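You operate a simulated robot arm through the tools that you are given. There is no shell and no other tool. Be economical: measure what you need, move in short steps, check, and stop when the job is done.

You are at the controls of a simulated robot arm. One attempt, no reset.

## Task
Pot up the white plug from the three-cell tray and fill round it with soil.
Fine: raise the plugs with the yellow switch and lower them again; plant in the carriage pot; two fills; end with the carriage at LOAD; leave the spare plugs and the other starter pots.
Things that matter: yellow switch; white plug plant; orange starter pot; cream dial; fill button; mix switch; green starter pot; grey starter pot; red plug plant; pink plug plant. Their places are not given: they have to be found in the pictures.

Only the result counts: the job must be done as asked and must still hold three seconds after the hand-in. Knocking over, shifting, dropping, spilling or breaking anything else fails it.

## Robot
A 7-joint arm with a two-finger parallel gripper, fixed in place. Base frame: the origin is at the foot of the arm, x ahead of it, y to its left, z up; the work surface is at about z = 3. Readings come in mm, rad, newtons and seconds.
With the tool pointing down near the work surface it reaches from about 220 to 580 mm from the base axis. Its first joint turns from -1.152 to 1.152 rad. Payload 2.5 kg.
Tool frame: the origin (TCP) lies between the finger pads and is the grasp point; the fingertips stand 23 mm ahead of it; z points along the fingers, y is the line along which they close. Largest opening 94 mm; finger width 38, thickness 10; the body of the gripper, 54 by 96 mm, starts 39 mm behind the TCP.
Orientation is that of the tool frame in the base frame, as a unit quaternion [w, x, y, z]. With the fingers straight down and closing along the base's y, the tool's x points along the base's -x, its y along +y and its z along -z.

## Interface
- The arm moves only by the tool servo_tool. Its argument "plan" is text: rows parted by semicolons, each of 7 numbers parted by spaces: the shift along the tool's x, y, z in m, then the turn, a rotation vector about the tool's x, y, z in rad, then the opening, from 0 (shut) to 1 (fully open). In form: tx ty tz wx wy wz gripper; .... A call has 1 to 12 rows; each row is the pose to reach, as a shift and turn from the pose commanded when the call began, along the tool's axes at that moment. Rows are played at 5 a second. More than 50 mm and 0.15 rad between two rows, or a gripper value outside its range, and nothing of the call is played. Where a pose cannot be reached the arm comes as near as it can. A force on the tool above 40 N (or 10 N above the force at the start of the call, whichever is more), or a blocked arm, ends the call early, and 0.2 s more pass. Each finger travels about 108 mm/s and halts on what it meets, pressing with about 27 N; the grip force reading is that of the motor and also rises with nothing between the fingers. The clock runs only during rows and for 0.2 s after the last one: add rows that repeat a pose to give the fingers time. It gives the time, the measured TCP pose, the force on the tool (base axes), the opening and the grip force at its end, in the units of the frame above (readings bear some noise).
- Cameras (640 x 400 px; columns grow to the right, rows downward): "scene" is fixed at [140.5, -423.5, 548]; the picture's right is [0.63, -0.78, 0.00], its down [-0.41, -0.34, -0.85] and it looks along [0.66, 0.53, -0.53] (base axes); focal length 228 px, centre (320, 200). "wrist" rides on the gripper at [-39, 0, -44] in the tool frame; the picture's right is [0.00, -1.00, 0.00], its down [0.97, 0.00, -0.24] and it looks along [0.24, 0.00, 0.97] (tool axes); focal length 218 px, centre (320, 200).
- capture(camera): a new picture of that camera. The clock stands still meanwhile.
- locate(camera, pixels): for up to 12 pixels [column, row] of the newest picture of that camera ("zoom" is the newest enlarged one), the place [x, y, z] in the base frame of the surface seen there, good to about 3 mm. The clock stands still meanwhile.
- zoom(camera, box): a new picture of the part [left, top, right, bottom] of that camera's present view, enlarged. The clock stands still meanwhile.
- hand_in(): hands the job in; it is judged then, once.

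Go step by step. Measure first, check grasps and placings, and put right what went wrong. The budget is 80 turns and 34 pictures, counting those below and the enlarged ones. Unless the task says otherwise, let go and move clear before handing in, and close with one line.

The tools are called after "Request:" as a command line: name --argument value ..., lists and objects as JSON in quotes. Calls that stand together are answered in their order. servo_tool: Moves the arm, as the interface text tells. Its arguments: {"type":"object","properties":{"plan":{"type":"string"}},"required":["plan"]} The other tools are called the same way: capture (camera) takes a picture; locate (camera, pixels) gives the place of the surface under pixels of a picture; zoom (camera, box) takes an enlarged picture of a part of a camera's view; hand_in () hands the job in.

At the start:

```text
t: 0.0
tool_pos: [403.3, 202.9, 411.3]
tool_rot: [0.001, -0.001, 1.0, 0.001]
ft_force: [0.0, -0.4, 0.7]
gripper_width: 93.8
gripper_force: 0.0
```

scene: 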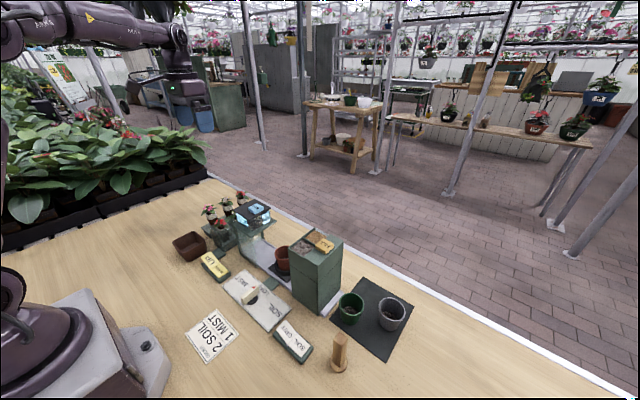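
wrist: 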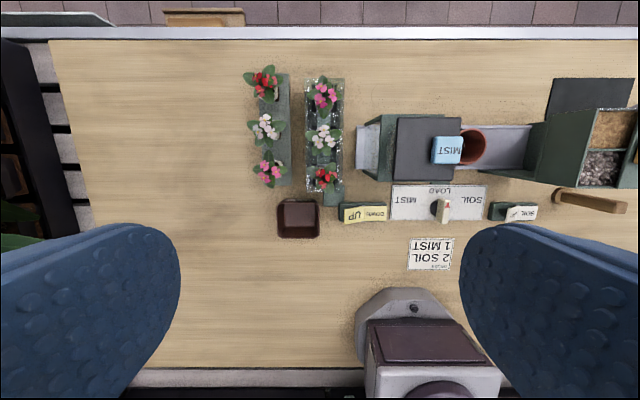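

The wrist view shows two rows of plants (columns 270 and 325), a carriage with a pot near (475,147), a dial at (440,210) and switches at (365,212) and (513,212). I'll zoom in to see the details.

Request:
zoom --camera "wrist" --box '[230, 60, 390, 260]'

Request:
zoom --camera "wrist" --box '[350, 100, 640, 280]'

Request:
zoom --camera "scene" --box '[160, 180, 420, 370]'

```text
2.00 times, centred on (310, 160) of wrist
```

zoom: 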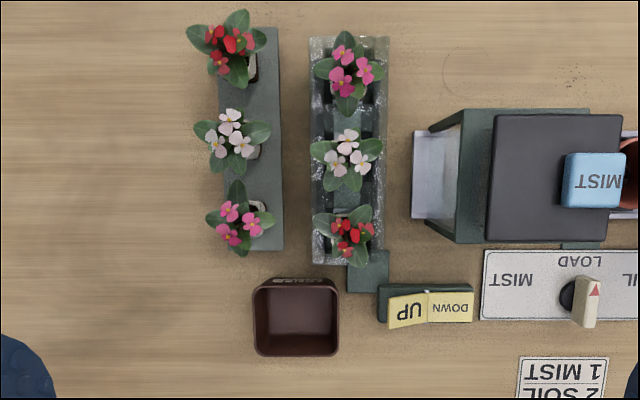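

```text
2.21 times, centred on (495, 190) of wrist
```

zoom: 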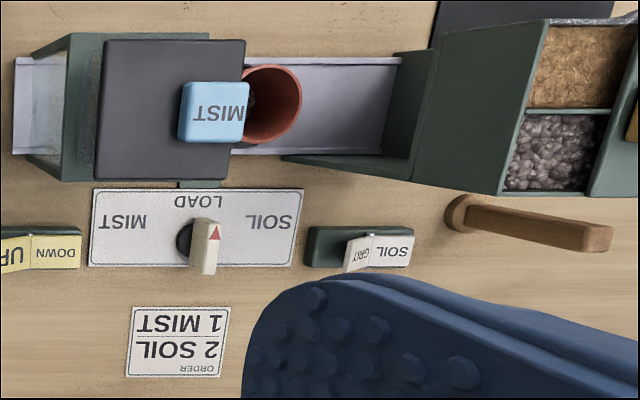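

```text
2.11 times, centred on (290, 275) of scene
```

zoom: 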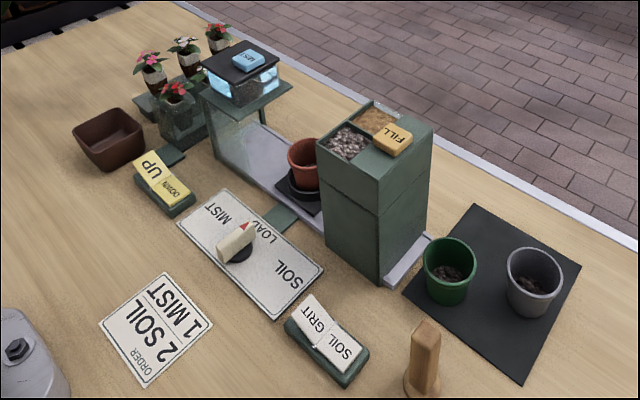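

The three-cell tray seems to be the glassy one linked to the yellow switch, with its white plug in the middle. Next I'll measure positions in the zoomed scene view.

Request:
locate --camera "zoom" --pixels '[[148, 163], [173, 190], [245, 228], [230, 248], [312, 318], [343, 350], [390, 140], [305, 150], [176, 90], [188, 48], [150, 62], [424, 330]]'

Request:
locate --camera "wrist" --pixels '[[323, 138], [326, 178], [324, 96], [340, 100], [350, 215], [376, 213], [440, 210], [502, 212], [525, 212], [475, 148], [472, 135], [265, 128]]'

```text
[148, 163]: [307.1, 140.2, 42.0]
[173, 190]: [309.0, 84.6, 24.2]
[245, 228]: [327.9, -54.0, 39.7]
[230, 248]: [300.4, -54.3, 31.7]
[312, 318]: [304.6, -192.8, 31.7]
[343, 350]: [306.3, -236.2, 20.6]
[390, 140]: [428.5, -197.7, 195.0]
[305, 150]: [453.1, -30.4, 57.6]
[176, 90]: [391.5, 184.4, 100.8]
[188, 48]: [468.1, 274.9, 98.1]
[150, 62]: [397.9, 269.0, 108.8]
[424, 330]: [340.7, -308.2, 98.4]
```

```text
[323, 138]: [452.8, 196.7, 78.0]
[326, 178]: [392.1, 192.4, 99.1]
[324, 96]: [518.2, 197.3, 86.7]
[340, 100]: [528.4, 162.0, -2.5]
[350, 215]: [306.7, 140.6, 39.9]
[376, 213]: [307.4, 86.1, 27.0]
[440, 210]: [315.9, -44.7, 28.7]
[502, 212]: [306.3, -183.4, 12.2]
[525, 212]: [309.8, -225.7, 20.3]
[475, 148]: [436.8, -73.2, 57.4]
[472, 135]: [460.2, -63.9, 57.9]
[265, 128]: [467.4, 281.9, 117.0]
```

UP is the high end of the yellow rocker (z 42), so it is set to DOWN. On the mix switch, SOIL looks low and GRIT high. I'll move closer over the dial and switches for a better look.

Request:
servo_tool --plan "0.015 -0.035 0.022 0 0 0 1; 0.03 -0.07 0.044 0 0 0 1; 0.045 -0.105 0.066 0 0 0 1; 0.06 -0.14 0.088 0 0 0 1; 0.075 -0.175 0.11 0 0 0 1; 0.09 -0.21 0.132 0 0 0 1; 0.103 -0.243 0.15 0 0 0 1; 0.103 -0.243 0.15 0 0 0 1"

Request:
zoom --camera "wrist" --box '[150, 60, 490, 280]'

Request:
zoom --camera "scene" --box '[170, 180, 310, 270]'

```text
t: 1.8
tool_pos: [300.9, -42.9, 261.8]
tool_rot: [0.0, 0.0, 1.0, 0.0]
ft_force: [0.2, 0.1, -0.1]
gripper_width: 93.9
gripper_force: 0.1
```

```text
1.82 times, centred on (320, 170) of wrist
```

zoom: 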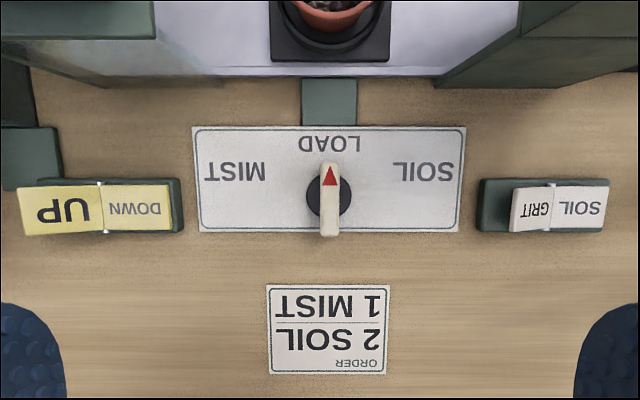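

```text
4.44 times, centred on (240, 225) of scene
```

zoom: 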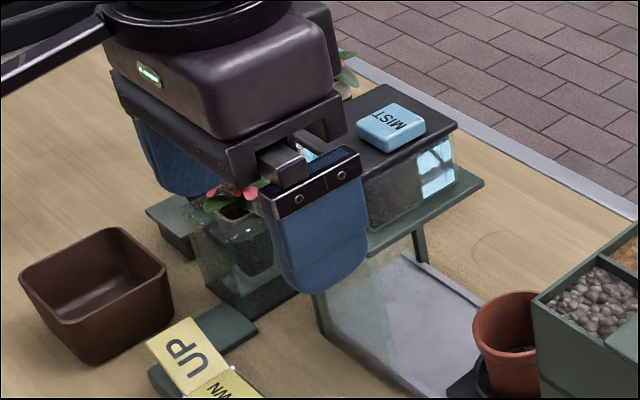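

The zoom shows UP raised (17–104) and GRIT raised on the mix switch, so the mix is already on SOIL. Next I'll locate the bin rim and plates while moving over UP with the fingers shut.

Request:
servo_tool --plan "-0.001 0.035 0.02 0 0 0 0.6; -0.003 0.07 0.05 0 0 0 0.2; -0.004 0.105 0.08 0 0 0 0; -0.005 0.14 0.11 0 0 0 0; -0.006 0.183 0.13 0 0 0 0; -0.006 0.183 0.155 0 0 0 0;-0.006 0.183 0.165 0 0 0 0"

Request:
zoom --camera "scene" --box '[170, 180, 330, 290]'

```text
t: 3.4
tool_pos: [304.2, 140.5, 96.3]
tool_rot: [0.0, 0.0, 1.0, 0.0]
ft_force: [0.5, -0.4, -0.3]
gripper_width: 0.0
gripper_force: 27.2
```

```text
3.64 times, centred on (250, 235) of scene
```

zoom: 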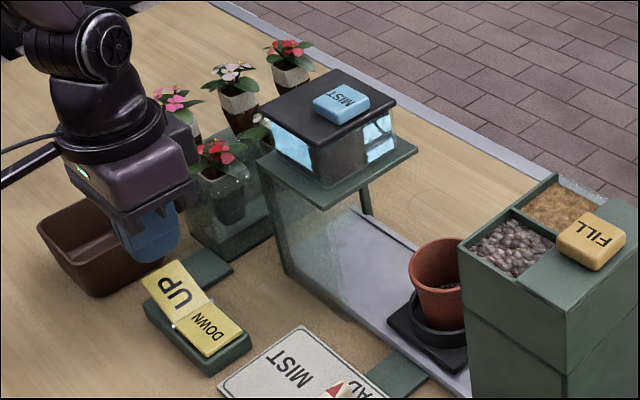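

The fingers are over the UP end, clear of the bin. I'll press down now.

Request:
servo_tool --plan "0 0 0.02 0 0 0 0; 0 0 0.03 0 0 0 0; 0 0 0.037 0 0 0 0; 0 0 0.044 0 0 0 0; 0 0 0.05 0 0 0 0; 0 0 0.054 0 0 0 0; 0 0 0.054 0 0 0 0"

```text
t: 4.7
tool_pos: [304.5, 142.2, 47.8]
tool_rot: [-0.001, 0.0, 1.0, 0.0]
ft_force: [-5.0, -2.1, 12.8]
gripper_width: 0.0
gripper_force: 27.1
stopped in row 6: the force on the tool passed its limit (the readings are from after the stop); the commanded pose is now the measured one
```

Pressing stopped at z 47.8 under force, so I'll rise and look at the result.

Request:
servo_tool --plan "0 0 -0.04 0 0 0 0; 0 -0.03 -0.08 0 0 0 0; 0 -0.06 -0.12 0 0 0 0.4; 0 -0.1 -0.15 0 0 0 0.6; 0 -0.1 -0.15 0 0 0 0.6"

Request:
zoom --camera "scene" --box '[170, 180, 330, 290]'

Request:
capture --camera "wrist"

```text
t: 5.9
tool_pos: [304.4, 45.0, 198.7]
tool_rot: [-0.002, 0.0, 1.0, 0.0]
ft_force: [-0.4, -0.2, 0.2]
gripper_width: 56.7
gripper_force: 0.1
```

```text
3.64 times, centred on (250, 235) of scene
```

zoom: 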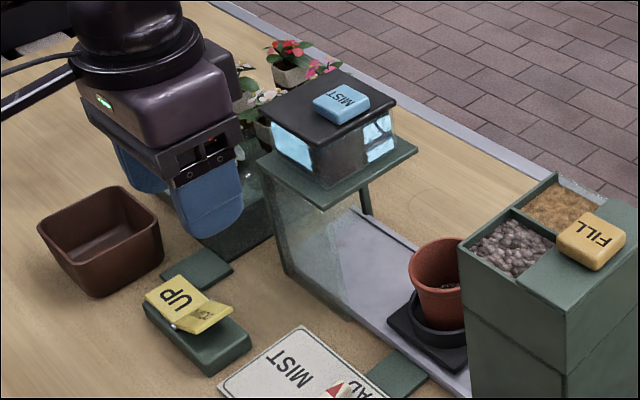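

```text
24 pictures are left
```

wrist: 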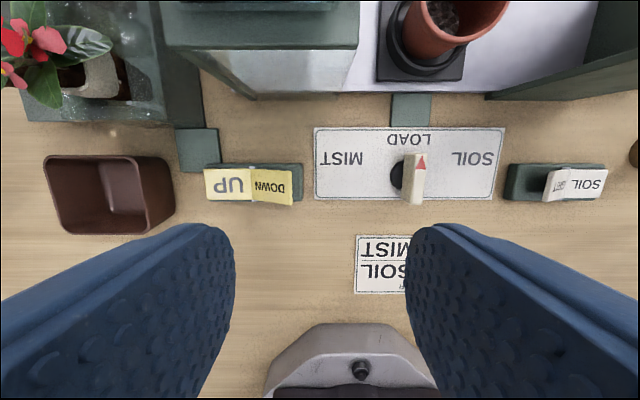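

The switch has toggled: UP is low and the red plant has risen. I'll move above the tray to see the white plug.

Request:
servo_tool --plan "0 0.01 -0.045 0 0 0 0.6; -0.01 0.03 -0.09 0 0 0 0.6; -0.03 0.06 -0.12 0 0 0 0.6; -0.055 0.09 -0.14 0 0 0 0.6; -0.075 0.12 -0.15 0 0 0 0.8; -0.085 0.15 -0.15 0 0 0 0.8; -0.085 0.15 -0.15 0 0 0 0.8"

Request:
zoom --camera "wrist" --box '[200, 30, 440, 180]'

Request:
zoom --camera "scene" --box '[180, 170, 300, 260]'

```text
refused: row 2 steps farther than a row can; nothing moved
```

```text
2.67 times, centred on (320, 105) of wrist
```

zoom: 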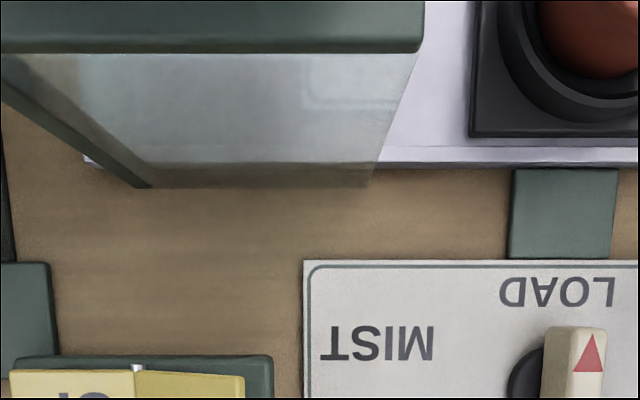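

```text
4.44 times, centred on (240, 215) of scene
```

zoom: 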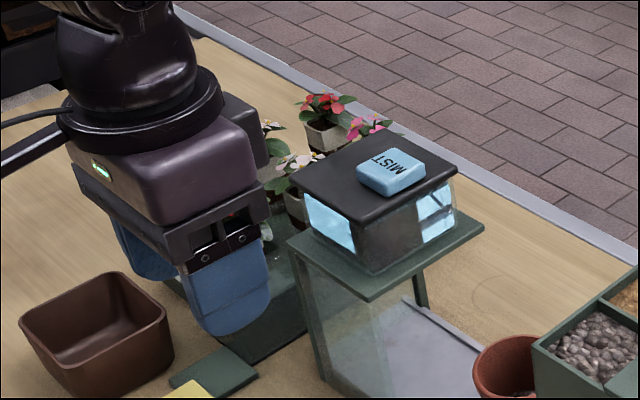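

The move was refused because one step exceeded 50 mm. I'll redo it with shorter steps.

Request:
servo_tool --plan "0 0.01 -0.04 0 0 0 0.6; -0.01 0.025 -0.08 0 0 0 0.6; -0.025 0.05 -0.11 0 0 0 0.6; -0.045 0.08 -0.135 0 0 0 0.6; -0.065 0.115 -0.15 0 0 0 0.8; -0.085 0.15 -0.15 0 0 0 0.8; -0.085 0.15 -0.15 0 0 0 0.8"

Request:
capture --camera "wrist"

```text
t: 7.5
tool_pos: [389.8, 190.5, 347.0]
tool_rot: [0.0, 0.001, 1.0, 0.001]
ft_force: [-1.4, 0.1, -0.5]
gripper_width: 75.2
gripper_force: 0.0
```

```text
21 pictures are left
```

wrist: 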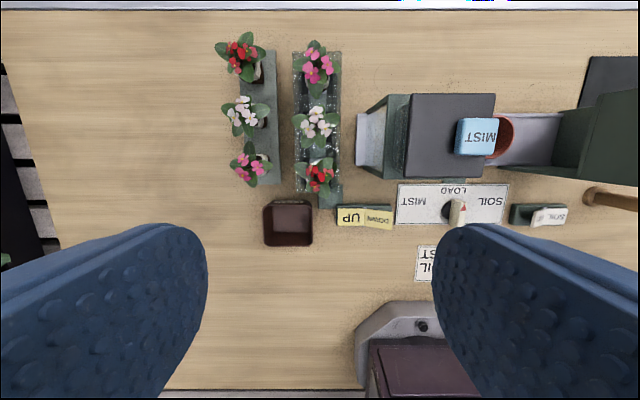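

Request:
zoom --camera "wrist" --box '[270, 30, 366, 210]'

Request:
zoom --camera "scene" --box '[190, 180, 270, 250]'

```text
2.22 times, centred on (318, 120) of wrist
```

zoom: 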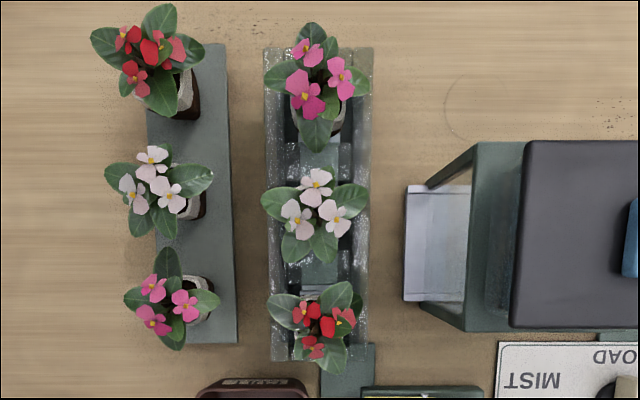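

```text
5.71 times, centred on (230, 215) of scene
```

zoom: 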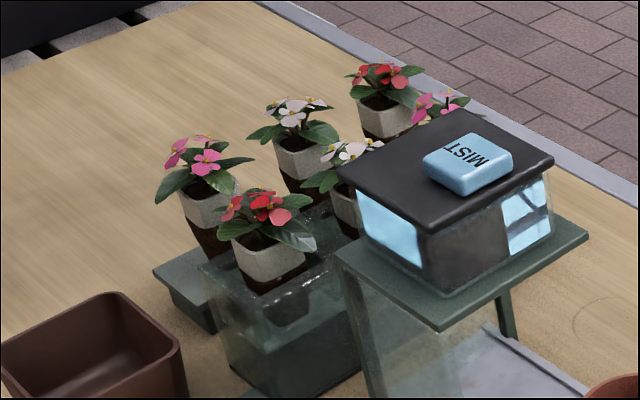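

The plugs now stand up out of the tray, each with a pale collar. The white tray plug's collar is near (345,207) in this zoom. I'll measure them.

Request:
locate --camera "zoom" --pixels '[[265, 262], [243, 258], [290, 262], [270, 290], [345, 207], [340, 225], [206, 265], [340, 290], [302, 160], [200, 208], [350, 156], [285, 378]]'

Request:
locate --camera "wrist" --pixels '[[317, 122], [317, 140], [337, 118], [296, 120], [312, 168], [316, 60], [298, 150], [338, 150], [340, 60], [298, 60], [318, 147], [316, 185]]'

```text
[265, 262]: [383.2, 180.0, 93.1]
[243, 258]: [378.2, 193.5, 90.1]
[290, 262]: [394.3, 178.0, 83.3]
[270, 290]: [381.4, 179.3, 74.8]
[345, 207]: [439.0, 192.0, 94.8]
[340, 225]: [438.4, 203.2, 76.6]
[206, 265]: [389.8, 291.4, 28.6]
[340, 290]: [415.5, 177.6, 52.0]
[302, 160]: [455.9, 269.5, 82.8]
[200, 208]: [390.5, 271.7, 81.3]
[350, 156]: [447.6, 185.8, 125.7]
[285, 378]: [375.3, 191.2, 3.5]
```

```text
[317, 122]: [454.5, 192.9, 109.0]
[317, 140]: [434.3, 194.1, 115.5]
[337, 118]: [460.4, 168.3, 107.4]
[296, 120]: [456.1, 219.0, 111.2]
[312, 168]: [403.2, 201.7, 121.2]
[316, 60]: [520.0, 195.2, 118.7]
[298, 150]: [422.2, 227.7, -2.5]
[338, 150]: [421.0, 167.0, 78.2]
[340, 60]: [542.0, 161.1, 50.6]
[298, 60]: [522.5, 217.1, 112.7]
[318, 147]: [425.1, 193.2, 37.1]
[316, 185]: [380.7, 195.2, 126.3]
```

The white plug's centre is near (455,195) with its collar at about z 75–100. I'll measure the tray walls, the pot and the gap between mister and hopper in one new scene zoom.

Request:
zoom --camera "scene" --box '[200, 190, 350, 310]'

```text
3.33 times, centred on (275, 250) of scene
```

zoom: 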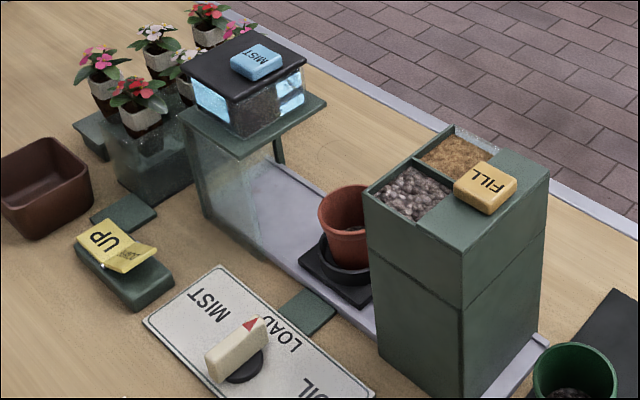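

Request:
locate --camera "zoom" --pixels '[[319, 208], [344, 231], [367, 190], [340, 215], [345, 262], [300, 68], [325, 106], [236, 158], [364, 196], [452, 128], [308, 262], [485, 187]]'

Request:
locate --camera "zoom" --pixels '[[117, 140], [108, 128], [186, 115], [465, 252], [545, 168], [240, 98], [190, 60], [330, 192], [362, 228], [345, 285], [372, 288], [235, 378]]'

```text
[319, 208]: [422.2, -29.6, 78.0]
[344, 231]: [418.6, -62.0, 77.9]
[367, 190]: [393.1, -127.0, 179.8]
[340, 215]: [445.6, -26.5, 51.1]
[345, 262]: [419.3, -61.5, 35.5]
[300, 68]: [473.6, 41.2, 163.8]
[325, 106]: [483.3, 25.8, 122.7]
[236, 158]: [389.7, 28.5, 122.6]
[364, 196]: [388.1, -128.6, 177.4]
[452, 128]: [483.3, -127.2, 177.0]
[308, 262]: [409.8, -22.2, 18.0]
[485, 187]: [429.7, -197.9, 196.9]
```

```text
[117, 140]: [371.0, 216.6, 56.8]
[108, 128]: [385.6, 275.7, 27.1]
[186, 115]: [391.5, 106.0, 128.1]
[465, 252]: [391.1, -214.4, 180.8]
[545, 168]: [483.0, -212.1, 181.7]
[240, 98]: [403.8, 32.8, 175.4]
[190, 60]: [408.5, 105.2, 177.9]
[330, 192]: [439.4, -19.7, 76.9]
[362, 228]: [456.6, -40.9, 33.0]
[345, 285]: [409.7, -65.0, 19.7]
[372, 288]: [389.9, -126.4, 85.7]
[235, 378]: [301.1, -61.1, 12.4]
```

The gap between mister (y 26) and hopper (y −127) leaves room for the gripper. The pot rim is at z 78 with its centre near (440,−50), and the plug centre is about (456,194). I'll go above the plug and check alignment.

Request:
servo_tool --plan "-0.03 0.002 0.03 0 0 0 0.65; -0.066 0.004 0.06 0 0 0 0.6; -0.066 0.004 0.105 0 0 0 0.58; -0.066 0.004 0.147 0 0 0 0.58; -0.066 0.004 0.147 0 0 0 0.58"

Request:
capture --camera "wrist"

```text
t: 8.7
tool_pos: [456.0, 194.0, 199.4]
tool_rot: [0.0, 0.001, 1.0, 0.0]
ft_force: [0.6, -0.1, 0.8]
gripper_width: 54.7
gripper_force: 0.0
```

```text
17 pictures are left
```

wrist: 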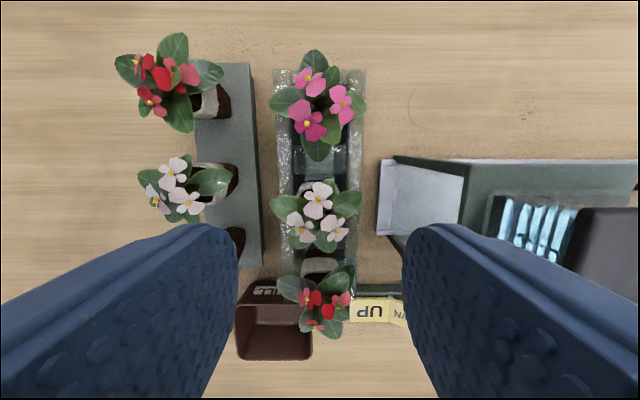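

The white plug sits at columns 300–338 and the far collar edge fits a centre at (456,194), so it is aligned. I'll descend to z 106 and close.

Request:
servo_tool --plan "0 0 0.035 0 0 0 0.58; 0 0 0.065 0 0 0 0.58; 0 0 0.085 0 0 0 0.58; 0 0 0.095 0 0 0 0.58; 0 0 0.095 0 0 0 0.58; 0 0 0.095 0 0 0 0.4; 0 0 0.095 0 0 0 0.25;  0 0 0.095 0 0 0 0.1;  0 0 0.095 0 0 0 0.1"

```text
t: 10.7
tool_pos: [456.1, 197.8, 105.1]
tool_rot: [-0.001, 0.001, 1.0, 0.0]
ft_force: [-0.1, -0.3, 0.3]
gripper_width: 29.2
gripper_force: 27.0
```

The grip holds at 29 mm with 27 N. I'll lift straight up and check.

Request:
servo_tool --plan "0 0 -0.01 0 0 0 0.1; 0 0 -0.03 0 0 0 0.1; 0 0 -0.06 0 0 0 0.1; 0 0 -0.1 0 0 0 0.1; 0 0 -0.145 0 0 0 0.1; 0 0 -0.185 0 0 0 0.1; 0 0 -0.185 0 0 0 0.1"

Request:
capture --camera "scene"

```text
t: 12.3
tool_pos: [455.7, 197.6, 289.7]
tool_rot: [-0.002, 0.0, 1.0, 0.0]
ft_force: [-0.4, -0.5, 0.1]
gripper_width: 29.0
gripper_force: 26.7
```

```text
16 pictures are left
```

scene: 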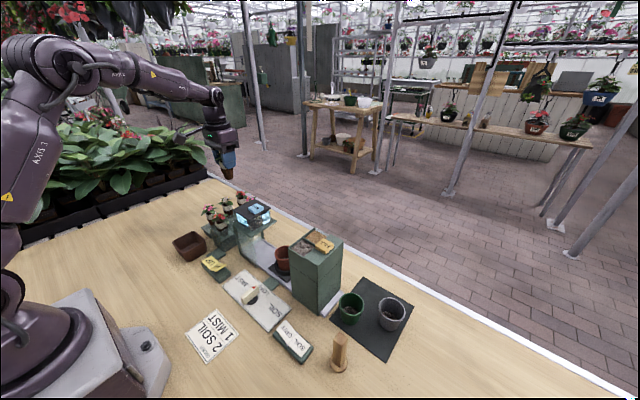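

The white plug is lifted out between the fingers. I'll carry it at height to above the pot.

Request:
servo_tool --plan "0.002 -0.035 0 0 0 0 0.1; 0.005 -0.075 0 0 0 0 0.1; 0.008 -0.115 0 0 0 0 0.1; 0.011 -0.155 0 0 0 0 0.1; 0.014 -0.195 0 0 0 0 0.1; 0.016 -0.23 0 0 0 0 0.1; 0.016 -0.2475 0 0 0 0 0.1; 0.016 -0.2475 0 0 0 0 0.1"

Request:
capture --camera "wrist"

Request:
zoom --camera "scene" --box '[220, 140, 360, 300]'

```text
t: 14.1
tool_pos: [441.1, -52.0, 290.9]
tool_rot: [0.0, 0.001, 1.0, 0.001]
ft_force: [-0.5, 0.0, -0.5]
gripper_width: 29.0
gripper_force: 27.2
```

```text
15 pictures are left
```

wrist: 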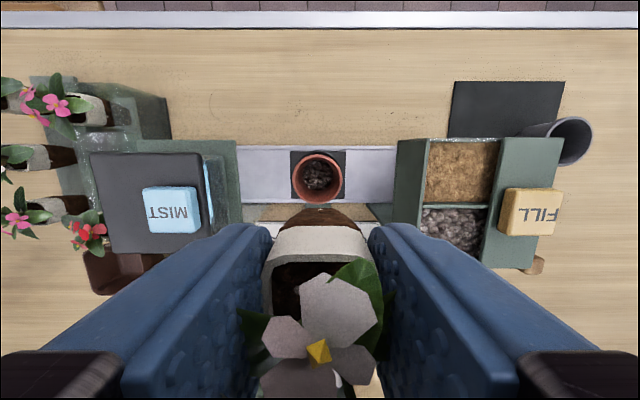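

```text
2.50 times, centred on (290, 220) of scene
```

zoom: 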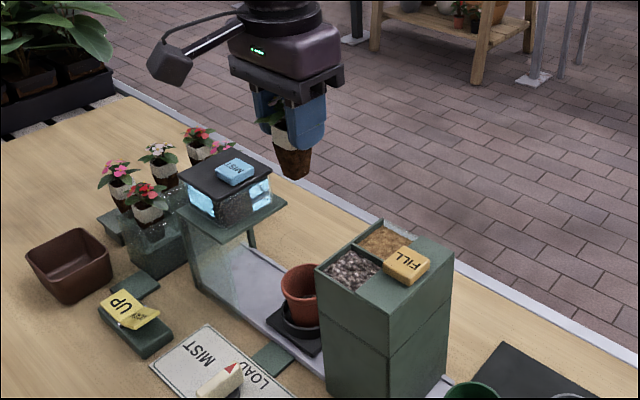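

The pot is visible from above with its rim at (293–344, 154–203). I'll measure the rim, the soil inside and the plug bottom.

Request:
locate --camera "wrist" --pixels '[[293, 178], [344, 178], [318, 155], [318, 201], [318, 175], [325, 180], [310, 170], [291, 154], [346, 154], [346, 198]]'

Request:
locate --camera "zoom" --pixels '[[294, 177], [295, 168], [285, 130], [290, 152], [300, 110], [283, 160], [305, 160]]'

```text
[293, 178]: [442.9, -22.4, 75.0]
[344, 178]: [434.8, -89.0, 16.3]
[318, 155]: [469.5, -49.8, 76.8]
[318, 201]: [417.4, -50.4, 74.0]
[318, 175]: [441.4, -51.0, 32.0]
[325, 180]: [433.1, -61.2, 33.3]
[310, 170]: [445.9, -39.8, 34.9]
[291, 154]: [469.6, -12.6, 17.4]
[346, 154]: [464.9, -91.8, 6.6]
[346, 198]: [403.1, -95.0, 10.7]
```

```text
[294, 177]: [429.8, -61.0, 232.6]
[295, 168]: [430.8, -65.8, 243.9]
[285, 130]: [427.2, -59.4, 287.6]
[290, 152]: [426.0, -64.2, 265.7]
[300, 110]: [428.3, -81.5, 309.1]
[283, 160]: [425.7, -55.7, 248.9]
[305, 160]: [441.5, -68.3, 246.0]
```

The rim centre is (443,−50.5), the soil is at z 33, and the plug bottom is 59 mm below the TCP. I'll lower to TCP z ≈ 103, with tips just above the rim.

Request:
servo_tool --plan "-0.002 0.0015 0.04 0 0 0 0.1; -0.002 0.0015 0.08 0 0 0 0.1; -0.002 0.0015 0.115 0 0 0 0.1; -0.002 0.0015 0.145 0 0 0 0.1; -0.002 0.0015 0.17 0 0 0 0.1; -0.002 0.0015 0.182 0 0 0 0.1; -0.002 0.0015 0.187 0 0 0 0.1; -0.002 0.0015 0.187 0 0 0 0.1"

Request:
zoom --camera "scene" --box '[230, 200, 340, 300]'

```text
t: 15.9
tool_pos: [442.4, -49.0, 103.8]
tool_rot: [0.0, -0.001, 1.0, 0.0]
ft_force: [0.0, 0.2, -0.4]
gripper_width: 28.8
gripper_force: 26.9
```

```text
4.00 times, centred on (285, 250) of scene
```

zoom: 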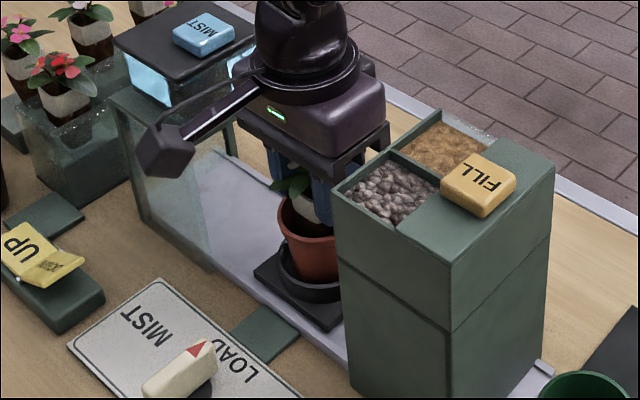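

The plug is inside the pot rim with no contact force. I'll lower 2 mm more, open gently and rise.

Request:
servo_tool --plan "0 0 0.002 0 0 0 0.1; 0 0 0.002 0 0 0 0.36; 0 0 0.002 0 0 0 0.45; 0 0 0.002 0 0 0 0.52; 0 0 0.002 0 0 0 0.52; 0 0 0.002 0 0 0 0.52; 0 0 -0.02 0 0 0 0.52; 0 0 -0.06 0 0 0 0.52; 0 0 -0.1 0 0 0 0.52; 0 0 -0.14 0 0 0 0.52; 0 0 -0.18 0 0 0 0.52; 0 0 -0.18 0 0 0 0.52"

Request:
capture --camera "wrist"

Request:
zoom --camera "scene" --box '[230, 200, 340, 300]'

```text
t: 18.5
tool_pos: [441.8, -49.3, 285.8]
tool_rot: [0.001, 0.0, 1.0, -0.001]
ft_force: [0.3, 0.8, -0.7]
gripper_width: 49.2
gripper_force: 0.0
```

```text
12 pictures are left
```

wrist: 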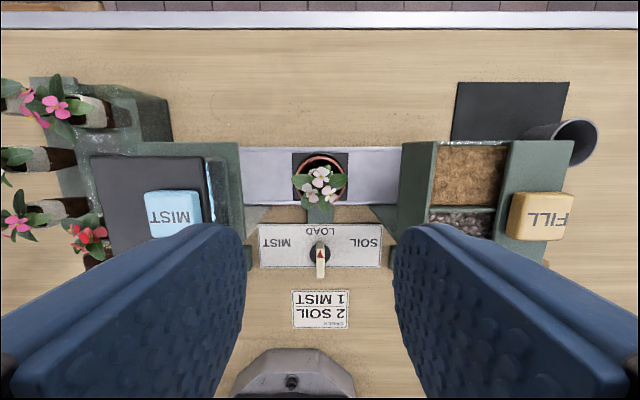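

```text
4.00 times, centred on (285, 250) of scene
```

zoom: 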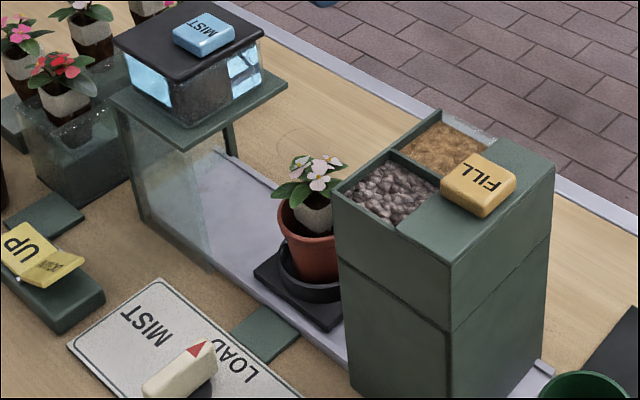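

The plant stands upright in the pot. Next is the dial: I'll measure its knob at (320,243–278), the DOWN end and the fill button.

Request:
locate --camera "wrist" --pixels '[[320, 246], [320, 255], [320, 265], [321, 275], [314, 250], [326, 250], [263, 262], [378, 262], [540, 213], [320, 180]]'

Request:
locate --camera "zoom" --pixels '[[199, 349], [180, 368], [160, 385], [200, 385], [65, 265], [45, 278], [480, 180], [322, 225]]'

```text
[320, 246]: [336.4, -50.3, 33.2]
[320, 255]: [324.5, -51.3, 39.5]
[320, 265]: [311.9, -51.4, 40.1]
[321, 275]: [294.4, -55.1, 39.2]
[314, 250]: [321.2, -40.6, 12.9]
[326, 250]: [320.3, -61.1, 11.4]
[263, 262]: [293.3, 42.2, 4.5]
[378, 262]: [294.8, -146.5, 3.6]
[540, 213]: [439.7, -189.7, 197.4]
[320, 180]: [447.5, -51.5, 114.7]
```

```text
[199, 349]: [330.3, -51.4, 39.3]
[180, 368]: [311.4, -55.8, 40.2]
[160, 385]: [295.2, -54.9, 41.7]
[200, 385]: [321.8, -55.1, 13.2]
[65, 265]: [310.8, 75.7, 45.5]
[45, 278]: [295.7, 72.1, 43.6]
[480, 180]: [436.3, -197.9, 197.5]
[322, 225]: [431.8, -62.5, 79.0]
```

The knob spans x 292–336 with its pivot near (313,−51.5) and its top at z 40. I'll move over it and down to z 42, open.

Request:
servo_tool --plan "0.04 -0.001 0.01 0 0 0 0.5; 0.08 -0.002 0.03 0 0 0 0.5; 0.115 -0.002 0.06 0 0 0 0.5; 0.129 -0.002 0.1 0 0 0 0.5; 0.129 -0.002 0.145 0 0 0 0.5; 0.129 -0.002 0.185 0 0 0 0.5; 0.129 -0.002 0.22 0 0 0 0.5; 0.129 -0.002 0.243 0 0 0 0.5; 0.129 -0.002 0.243 0 0 0 0.5; 0.129 -0.002 0.243 0 0 0 0.3; 0.129 -0.002 0.243 0 0 0 0.05; 0.129 -0.002 0.243 0 0 0 0.05"

```text
t: 21.1
tool_pos: [311.6, -50.0, 40.2]
tool_rot: [0.0, -0.002, 1.0, 0.0]
ft_force: [2.0, 11.8, -8.9]
gripper_width: 12.7
gripper_force: 44.8
```

The knob is gripped at 12.7 mm. I'll turn it clockwise seen from above, towards SOIL, by about 45° first.

Request:
servo_tool --plan "0 -0.001 0 0 0 0.14 0.1; 0 -0.001 0 0 0 0.28 0.1; 0 -0.001 0 0 0 0.42 0.1; 0 -0.001 0 0 0 0.56 0.1; 0 -0.001 0 0 0 0.70 0.1; 0 -0.001 0 0 0 0.8 0.1; 0 -0.001 0 0 0 0.8 0.1"

Request:
zoom --camera "scene" --box '[210, 210, 340, 320]'

```text
t: 22.7
tool_pos: [312.1, -50.7, 40.6]
tool_rot: [-0.004, 0.388, 0.921, 0.002]
ft_force: [-12.4, 27.6, -1.6]
gripper_width: 13.1
gripper_force: 44.2
```

```text
3.64 times, centred on (275, 265) of scene
```

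zoom: 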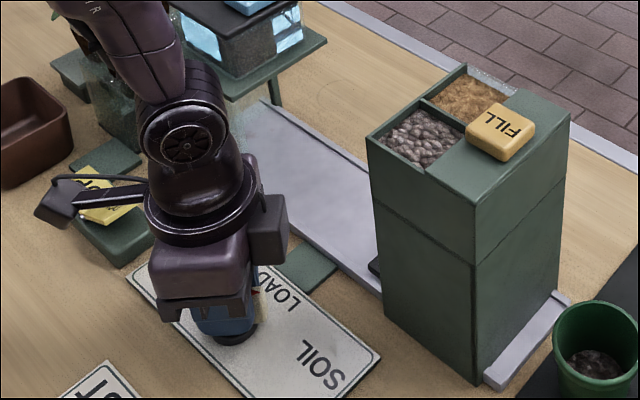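

The carriage has gone under the hopper, with its plate edge just showing at (373,267). I'll check where it is.

Request:
locate --camera "zoom" --pixels '[[372, 264], [376, 270], [380, 285]]'

Request:
servo_tool --plan "0 0 0 0 0 0.06 0.1; 0 0 0 0 0 0.1 0.1; 0 0 0 0 0 0.1 0.1"

```text
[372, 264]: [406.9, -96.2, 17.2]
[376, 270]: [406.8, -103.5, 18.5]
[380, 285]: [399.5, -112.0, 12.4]
```

```text
t: 23.5
tool_pos: [312.4, -50.6, 40.3]
tool_rot: [-0.003, 0.434, 0.901, 0.002]
ft_force: [-10.9, 26.8, -11.4]
gripper_width: 13.0
gripper_force: 45.2
```

The plate edge is at y −96, so it has moved about 83 of the roughly 120 mm needed. I'll ease the side force and turn further.

Request:
servo_tool --plan "0.002 0.0005 0 0 0 0.07 0.1; 0.002 0.0005 0 0 0 0.15 0.1; 0.002 0.0005 0 0 0 0.2 0.1; 0.002 0.0005 0 0 0 0.2 0.1; 0.002 0.0005 0 0 0 0.2 0.1"

Request:
zoom --camera "scene" --box '[210, 210, 340, 320]'

```text
t: 24.7
tool_pos: [312.7, -50.2, 40.5]
tool_rot: [0.001, 0.521, 0.853, 0.001]
ft_force: [5.5, 13.9, -34.7]
gripper_width: 14.5
gripper_force: 44.9
```

```text
3.64 times, centred on (275, 265) of scene
```

zoom: 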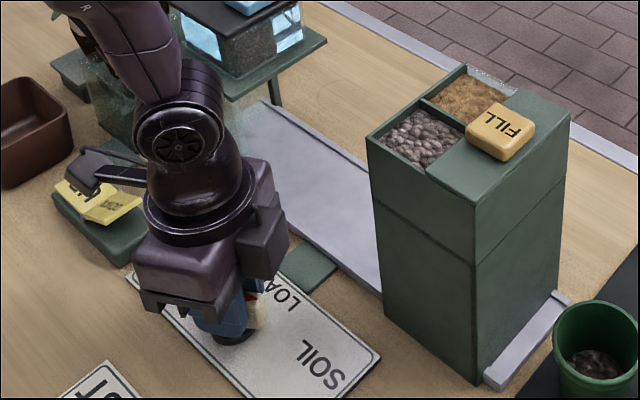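

The plate is now fully hidden under the hopper and the knob seems to be at its stop. I'll let go and rise.

Request:
servo_tool --plan "0 0 0 0 0 0 0.3; 0 0 0 0 0 0 0.4; 0 0 0 0 0 0 0.4; 0 0 -0.03 0 0 0 0.4; 0 0 -0.07 0 0 -0.14 0.4; 0 0 -0.11 0 0 -0.28 0.4; 0 0 -0.15 0 0 -0.42 0.3; 0 0 -0.19 0 0 -0.56 0.2; 0 0 -0.22 0 0 -0.7 0; 0 0 -0.22 0 0 -0.84 0; 0 0 -0.22 0 0 -0.98 0; 0 0 -0.22 0 0 -1.1 0"

Request:
capture --camera "wrist"

```text
t: 27.3
tool_pos: [311.9, -52.0, 261.2]
tool_rot: [0.0, -0.002, 1.0, 0.0]
ft_force: [-0.8, 1.1, 1.0]
gripper_width: 0.0
gripper_force: 27.0
```

```text
8 pictures are left
```

wrist: 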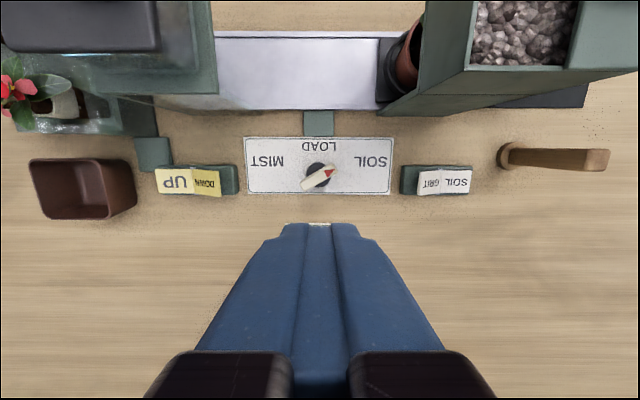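

The knob points about 60° towards SOIL. I'll check where the carriage and pot are.

Request:
locate --camera "wrist" --pixels '[[380, 75], [378, 50], [402, 55], [398, 68], [331, 172], [308, 184], [319, 177], [205, 181], [200, 170], [457, 180]]'

```text
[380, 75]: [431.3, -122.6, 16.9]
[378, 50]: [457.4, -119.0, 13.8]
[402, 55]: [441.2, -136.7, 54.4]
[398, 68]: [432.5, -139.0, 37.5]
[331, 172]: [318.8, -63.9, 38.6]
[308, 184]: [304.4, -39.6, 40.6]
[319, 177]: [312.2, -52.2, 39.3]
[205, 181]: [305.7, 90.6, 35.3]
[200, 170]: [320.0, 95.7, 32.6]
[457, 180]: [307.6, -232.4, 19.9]
```

The carriage has shifted about 110 mm and the knob is at 60°, against its stop. I'll now go above the FILL button at (436,−196,197).

Request:
servo_tool --plan "-0.02 -0.03 -0.02 0 0 0 0; -0.045 -0.055 -0.02 0 0 0 0; -0.07 -0.085 -0.02 0 0 0 0; -0.095 -0.115 -0.02 0 0 0 0; -0.123 -0.144 -0.01 0 0 0 0; -0.123 -0.144 0.01 0 0 0 0; -0.123 -0.144 0.025 0 0 0 0; -0.123 -0.144 0.025 0 0 0 0"

```text
t: 29.1
tool_pos: [435.3, -195.7, 236.6]
tool_rot: [0.0, 0.0, 1.0, 0.0]
ft_force: [-0.1, 0.2, -0.8]
gripper_width: 0.0
gripper_force: 27.1
```

The tips are 16 mm above the button. I'll press down step by step.

Request:
servo_tool --plan "0 0 0.01 0 0 0 0; 0 0 0.015 0 0 0 0; 0 0 0.018 0 0 0 0; 0 0 0.021 0 0 0 0; 0 0 0.024 0 0 0 0; 0 0 0.027 0 0 0 0"

```text
t: 30.5
tool_pos: [435.4, -195.0, 210.8]
tool_rot: [0.001, -0.001, 1.0, -0.001]
ft_force: [-6.5, 5.7, 19.2]
gripper_width: 0.0
gripper_force: 26.6
```

The button went down about 9 mm under 19 N. I'll rise and take a look.

Request:
servo_tool --plan "0 0 -0.015 0 0 0 0; 0 0 -0.03 0 0 0 0; 0 0 -0.03 0 0 0 0; 0 0 -0.03 0 0 0 0; 0 0 -0.03 0 0 0 0; 0 0 -0.03 0 0 0 0; 0 0 -0.03 0 0 0 0; 0 0 -0.03 0 0 0 0"

Request:
capture --camera "wrist"

```text
t: 32.3
tool_pos: [434.3, -193.9, 238.7]
tool_rot: [0.001, 0.0, 1.0, 0.0]
ft_force: [-0.1, 0.2, -0.2]
gripper_width: 0.0
gripper_force: 27.1
```

```text
7 pictures are left
```

wrist: 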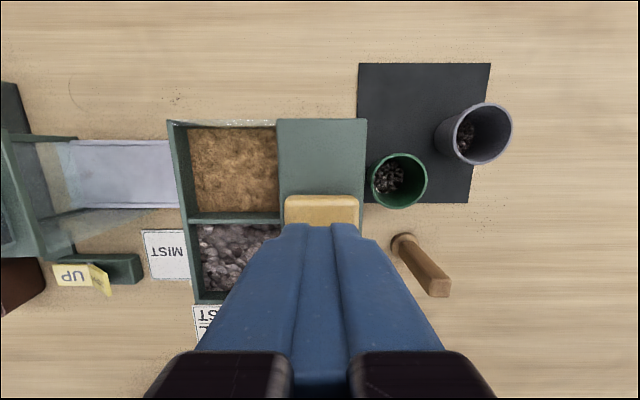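

The hopper hides the pot from here. I'll make the second, identical press and then rise.

Request:
servo_tool --plan "0 0 0.011 0 0 0 0; 0 0 0.016 0 0 0 0; 0 0 0.019 0 0 0 0; 0 0 0.022 0 0 0 0; 0 0 0.025 0 0 0 0; 0 0 0.028 0 0 0 0; 0 0 0.01 0 0 0 0; 0 0 -0.01 0 0 0 0; 0 0 -0.03 0 0 0 0; 0 0 -0.03 0 0 0 0; 0 0 -0.03 0 0 0 0; 0 0 -0.03 0 0 0 0"

```text
t: 34.9
tool_pos: [434.1, -193.6, 268.2]
tool_rot: [-0.001, 0.0, 1.0, 0.0]
ft_force: [0.0, -0.1, 0.0]
gripper_width: 0.0
gripper_force: 26.7
```

Now back above the dial, turning the gripper to line up with the knob at 60°.

Request:
servo_tool --plan "0.025 0.03 0 0 0 0.13 0.2; 0.05 0.058 0 0 0 0.26 0.5; 0.075 0.086 0 0 0 0.39 0.5; 0.1 0.114 0 0 0 0.52 0.5; 0.122 0.142 0.01 0 0 0.65 0.5; 0.122 0.142 0.05 0 0 0.78 0.5; 0.122 0.142 0.09 0 0 0.91 0.5; 0.122 0.142 0.13 0 0 1.04 0.5; 0.122 0.142 0.15 0 0 1.04 0.5; 0.122 0.142 0.15 0 0 1.04 0.5"

Request:
zoom --camera "wrist" --box '[160, 20, 480, 220]'

```text
t: 37.1
tool_pos: [312.2, -51.8, 117.4]
tool_rot: [0.0, 0.497, 0.868, 0.0]
ft_force: [-0.5, 0.4, 0.1]
gripper_width: 46.6
gripper_force: 0.1
```

```text
2.00 times, centred on (320, 120) of wrist
```

zoom: 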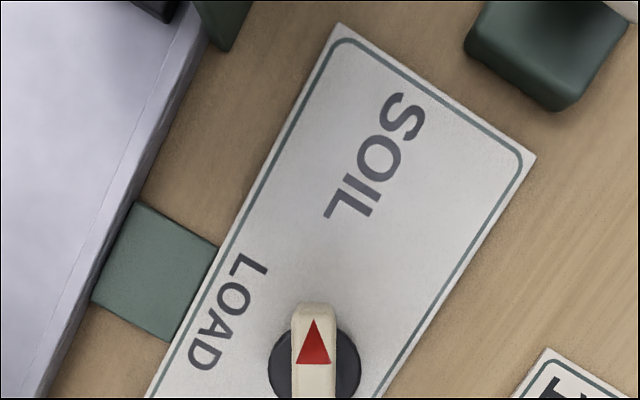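

The knob is exactly aligned with the fingers. I'll descend and grip.

Request:
servo_tool --plan "0 0 0.03 0 0 0 0.5; 0 0 0.06 0 0 0 0.5; 0 0 0.076 0 0 0 0.5; 0 0 0.076 0 0 0 0.5; 0 0 0.076 0 0 0 0.3; 0 0 0.076 0 0 0 0.05; 0 0 0.076 0 0 0 0.05"

```text
t: 38.7
tool_pos: [313.5, -51.6, 42.9]
tool_rot: [-0.001, 0.498, 0.867, -0.001]
ft_force: [-0.5, -2.6, -5.4]
gripper_width: 12.9
gripper_force: 45.4
```

Gripped cleanly with low side force. I'll turn it back to LOAD slowly so the carriage doesn't jerk.

Request:
servo_tool --plan "0 0 0 0 0 -0.1 0.05; 0 0 0 0 0 -0.2 0.05; 0 0 0 0 0 -0.3 0.05; 0 0 0 0 0 -0.4 0.05; 0 0 0 0 0 -0.5 0.05; 0 0 0 0 0 -0.6 0.05; 0 0 0 0 0 -0.7 0.05; 0 0 0 0 0 -0.8 0.05; 0 0 0 0 0 -0.9 0.05; 0 0 0 0 0 -0.98 0.05; 0 0 0 0 0 -1.042 0.05; 0 0 0 0 0 -1.042 0.05"

```text
t: 40.1
tool_pos: [312.8, -51.4, 42.3]
tool_rot: [0.001, 0.23, 0.973, 0.0]
ft_force: [2.0, 1.4, -2.1]
gripper_width: 12.9
gripper_force: 44.8
stopped in row 6: the force on the tool passed its limit (the readings are from after the stop); the commanded pose is now the measured one
```

The turn stopped at about 0.465 rad on a force spike. I'll look before going on.

Request:
zoom --camera "scene" --box '[210, 210, 340, 320]'

```text
3.64 times, centred on (275, 265) of scene
```

zoom: 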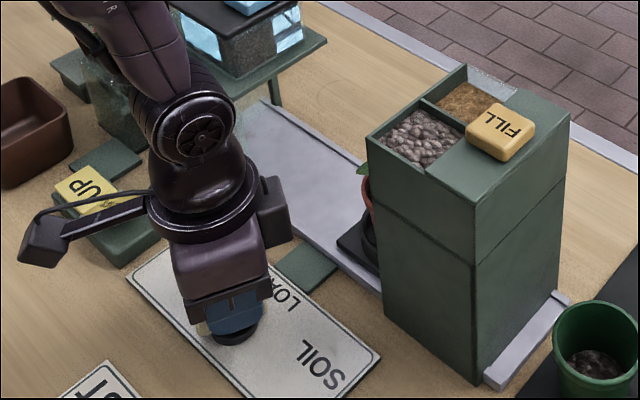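

The pot is coming out upright (365,185) and the plate is level, so I'll continue gently.

Request:
servo_tool --plan "0 0 0 0 0 -0.06 0.05; 0 0 0 0 0 -0.12 0.05; 0 0 0 0 0 -0.18 0.05; 0 0 0 0 0 -0.24 0.05; 0 0 0 0 0 -0.3 0.05; 0 0 0 0 0 -0.36 0.05; 0 0 0 0 0 -0.42 0.05; 0 0 0 0 0 -0.465 0.05; 0 0 0 0 0 -0.465 0.05"

```text
t: 42.1
tool_pos: [314.6, -50.4, 41.7]
tool_rot: [0.003, -0.003, 1.0, 0.002]
ft_force: [0.3, 19.0, 6.8]
gripper_width: 13.1
gripper_force: 45.6
```

The knob is back at LOAD. I'll let go and rise.

Request:
servo_tool --plan "0 0 0 0 0 0 0.3; 0 0 0 0 0 0 0.4; 0 0 0 0 0 0 0.4; 0 0 -0.03 0 0 0 0.4; 0 0 -0.07 0 0 0 0.4; 0 0 -0.11 0 0 0 0.4; 0 0 -0.15 0 0 0 0.2; 0 0 -0.19 0 0 0 0; 0 0.02 -0.21 0 0 0 0; 0 0.04 -0.21 0 0 0 0; 0 0.04 -0.21 0 0 0 0"

Request:
zoom --camera "wrist" --box '[200, 0, 520, 220]'

```text
t: 44.5
tool_pos: [312.1, -11.7, 252.9]
tool_rot: [0.001, 0.0, 1.0, 0.001]
ft_force: [-0.2, 0.2, -0.7]
gripper_width: 0.0
gripper_force: 26.6
```

```text
1.82 times, centred on (360, 110) of wrist
```

zoom: 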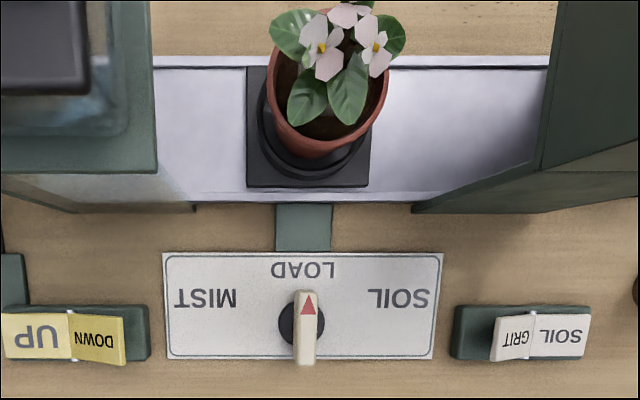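

The pot is now filled with brown soil, the dial is at LOAD and the carriage is lined up with the LOAD tab. I'll check the soil level.

Request:
locate --camera "zoom" --pixels '[[330, 132], [372, 85], [285, 80], [315, 150], [310, 180], [308, 305], [305, 350], [248, 68], [372, 185], [110, 340], [75, 335]]'

```text
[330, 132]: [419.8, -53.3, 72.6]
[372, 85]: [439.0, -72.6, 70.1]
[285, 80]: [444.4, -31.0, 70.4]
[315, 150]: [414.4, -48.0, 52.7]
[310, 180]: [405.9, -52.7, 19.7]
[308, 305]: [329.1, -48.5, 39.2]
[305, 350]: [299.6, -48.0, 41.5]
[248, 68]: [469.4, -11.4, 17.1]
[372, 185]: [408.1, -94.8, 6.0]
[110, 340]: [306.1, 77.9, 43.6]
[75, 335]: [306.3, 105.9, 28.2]
```

The soil rose from z 33 to z 70, which fits two fills, and the carriage is back where it began. Next I'll press the DOWN end at (306,80,44).

Request:
servo_tool --plan "0.003 0.03 0.03 0 0 0 0; 0.006 0.06 0.065 0 0 0 0; 0.006 0.09 0.1 0 0 0 0; 0.006 0.092 0.14 0 0 0 0; 0.006 0.092 0.165 0 0 0 0; 0.006 0.092 0.175 0 0 0 0; 0.006 0.092 0.183 0 0 0 0; 0.006 0.092 0.19 0 0 0 0; 0.006 0.092 0.196 0 0 0 0; 0.006 0.092 0.202 0 0 0 0; 0.006 0.092 0.206 0 0 0 0"

```text
t: 47.1
tool_pos: [308.0, 80.3, 48.4]
tool_rot: [0.001, 0.0, 1.0, 0.001]
ft_force: [-2.8, 0.2, 13.2]
gripper_width: 0.0
gripper_force: 26.6
stopped in row 11: the force on the tool passed its limit (the readings are from after the stop); the commanded pose is now the measured one
```

The press stopped at z 48.4, just as UP did. I'll rise clear, swing away and check.

Request:
servo_tool --plan "0 0 -0.04 0 0 0 0; 0 0 -0.08 0 0 0 0; 0 0 -0.12 0 0 0 0; 0 0 -0.16 0 0 0 0; 0.01 0.03 -0.19 0 0 0 0; 0.02 0.06 -0.21 0 0 0 0; 0.02 0.08 -0.23 0 0 0 0; 0.02 0.08 -0.25 0 0 0 0; 0.02 0.08 -0.25 0 0 0 0; 0.02 0.08 -0.25 0 0 0 0"

Request:
capture --camera "wrist"

Request:
zoom --camera "scene" --box '[170, 180, 420, 340]'

```text
t: 49.3
tool_pos: [286.9, 159.9, 295.7]
tool_rot: [0.002, 0.0, 1.0, 0.001]
ft_force: [-0.1, 0.5, -0.1]
gripper_width: 0.3
gripper_force: 27.0
```

```text
3 pictures are left
```

wrist: 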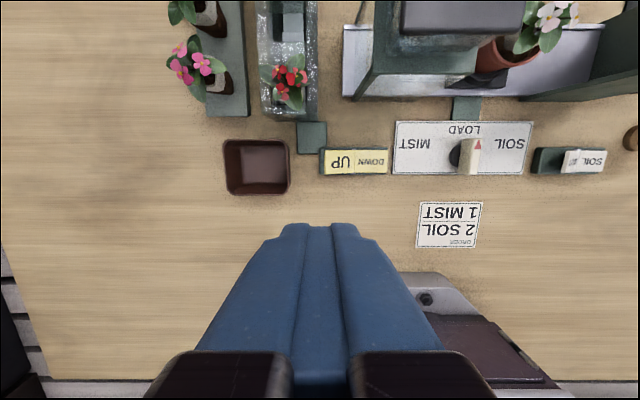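

```text
2.50 times, centred on (295, 260) of scene
```

zoom: 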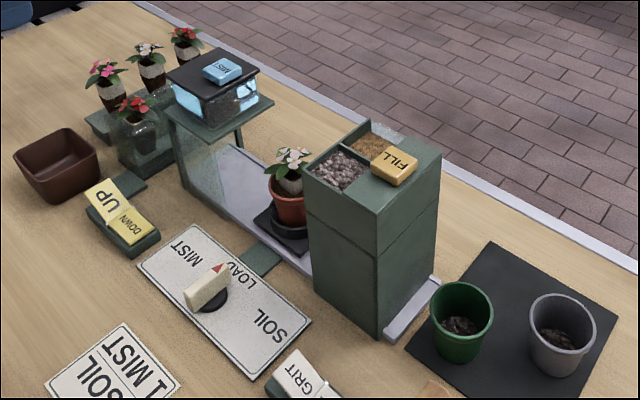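

The readings show everything in place. The tray plugs are down with UP high again, and the white plant is upright in the filled orange pot. The dial and carriage are at LOAD, the spares and other pots are untouched, and the arm is clear. The card also lists a mist, but you didn't ask for one, so I'm handing in without it.

Request:
hand_in

```text
The job is handed in.
```

I handed the job in: the white plug is in the carriage pot with two soil fills, the tray plugs are back down, the carriage is at LOAD, and I skipped the mist on the order card because you didn't ask for it.
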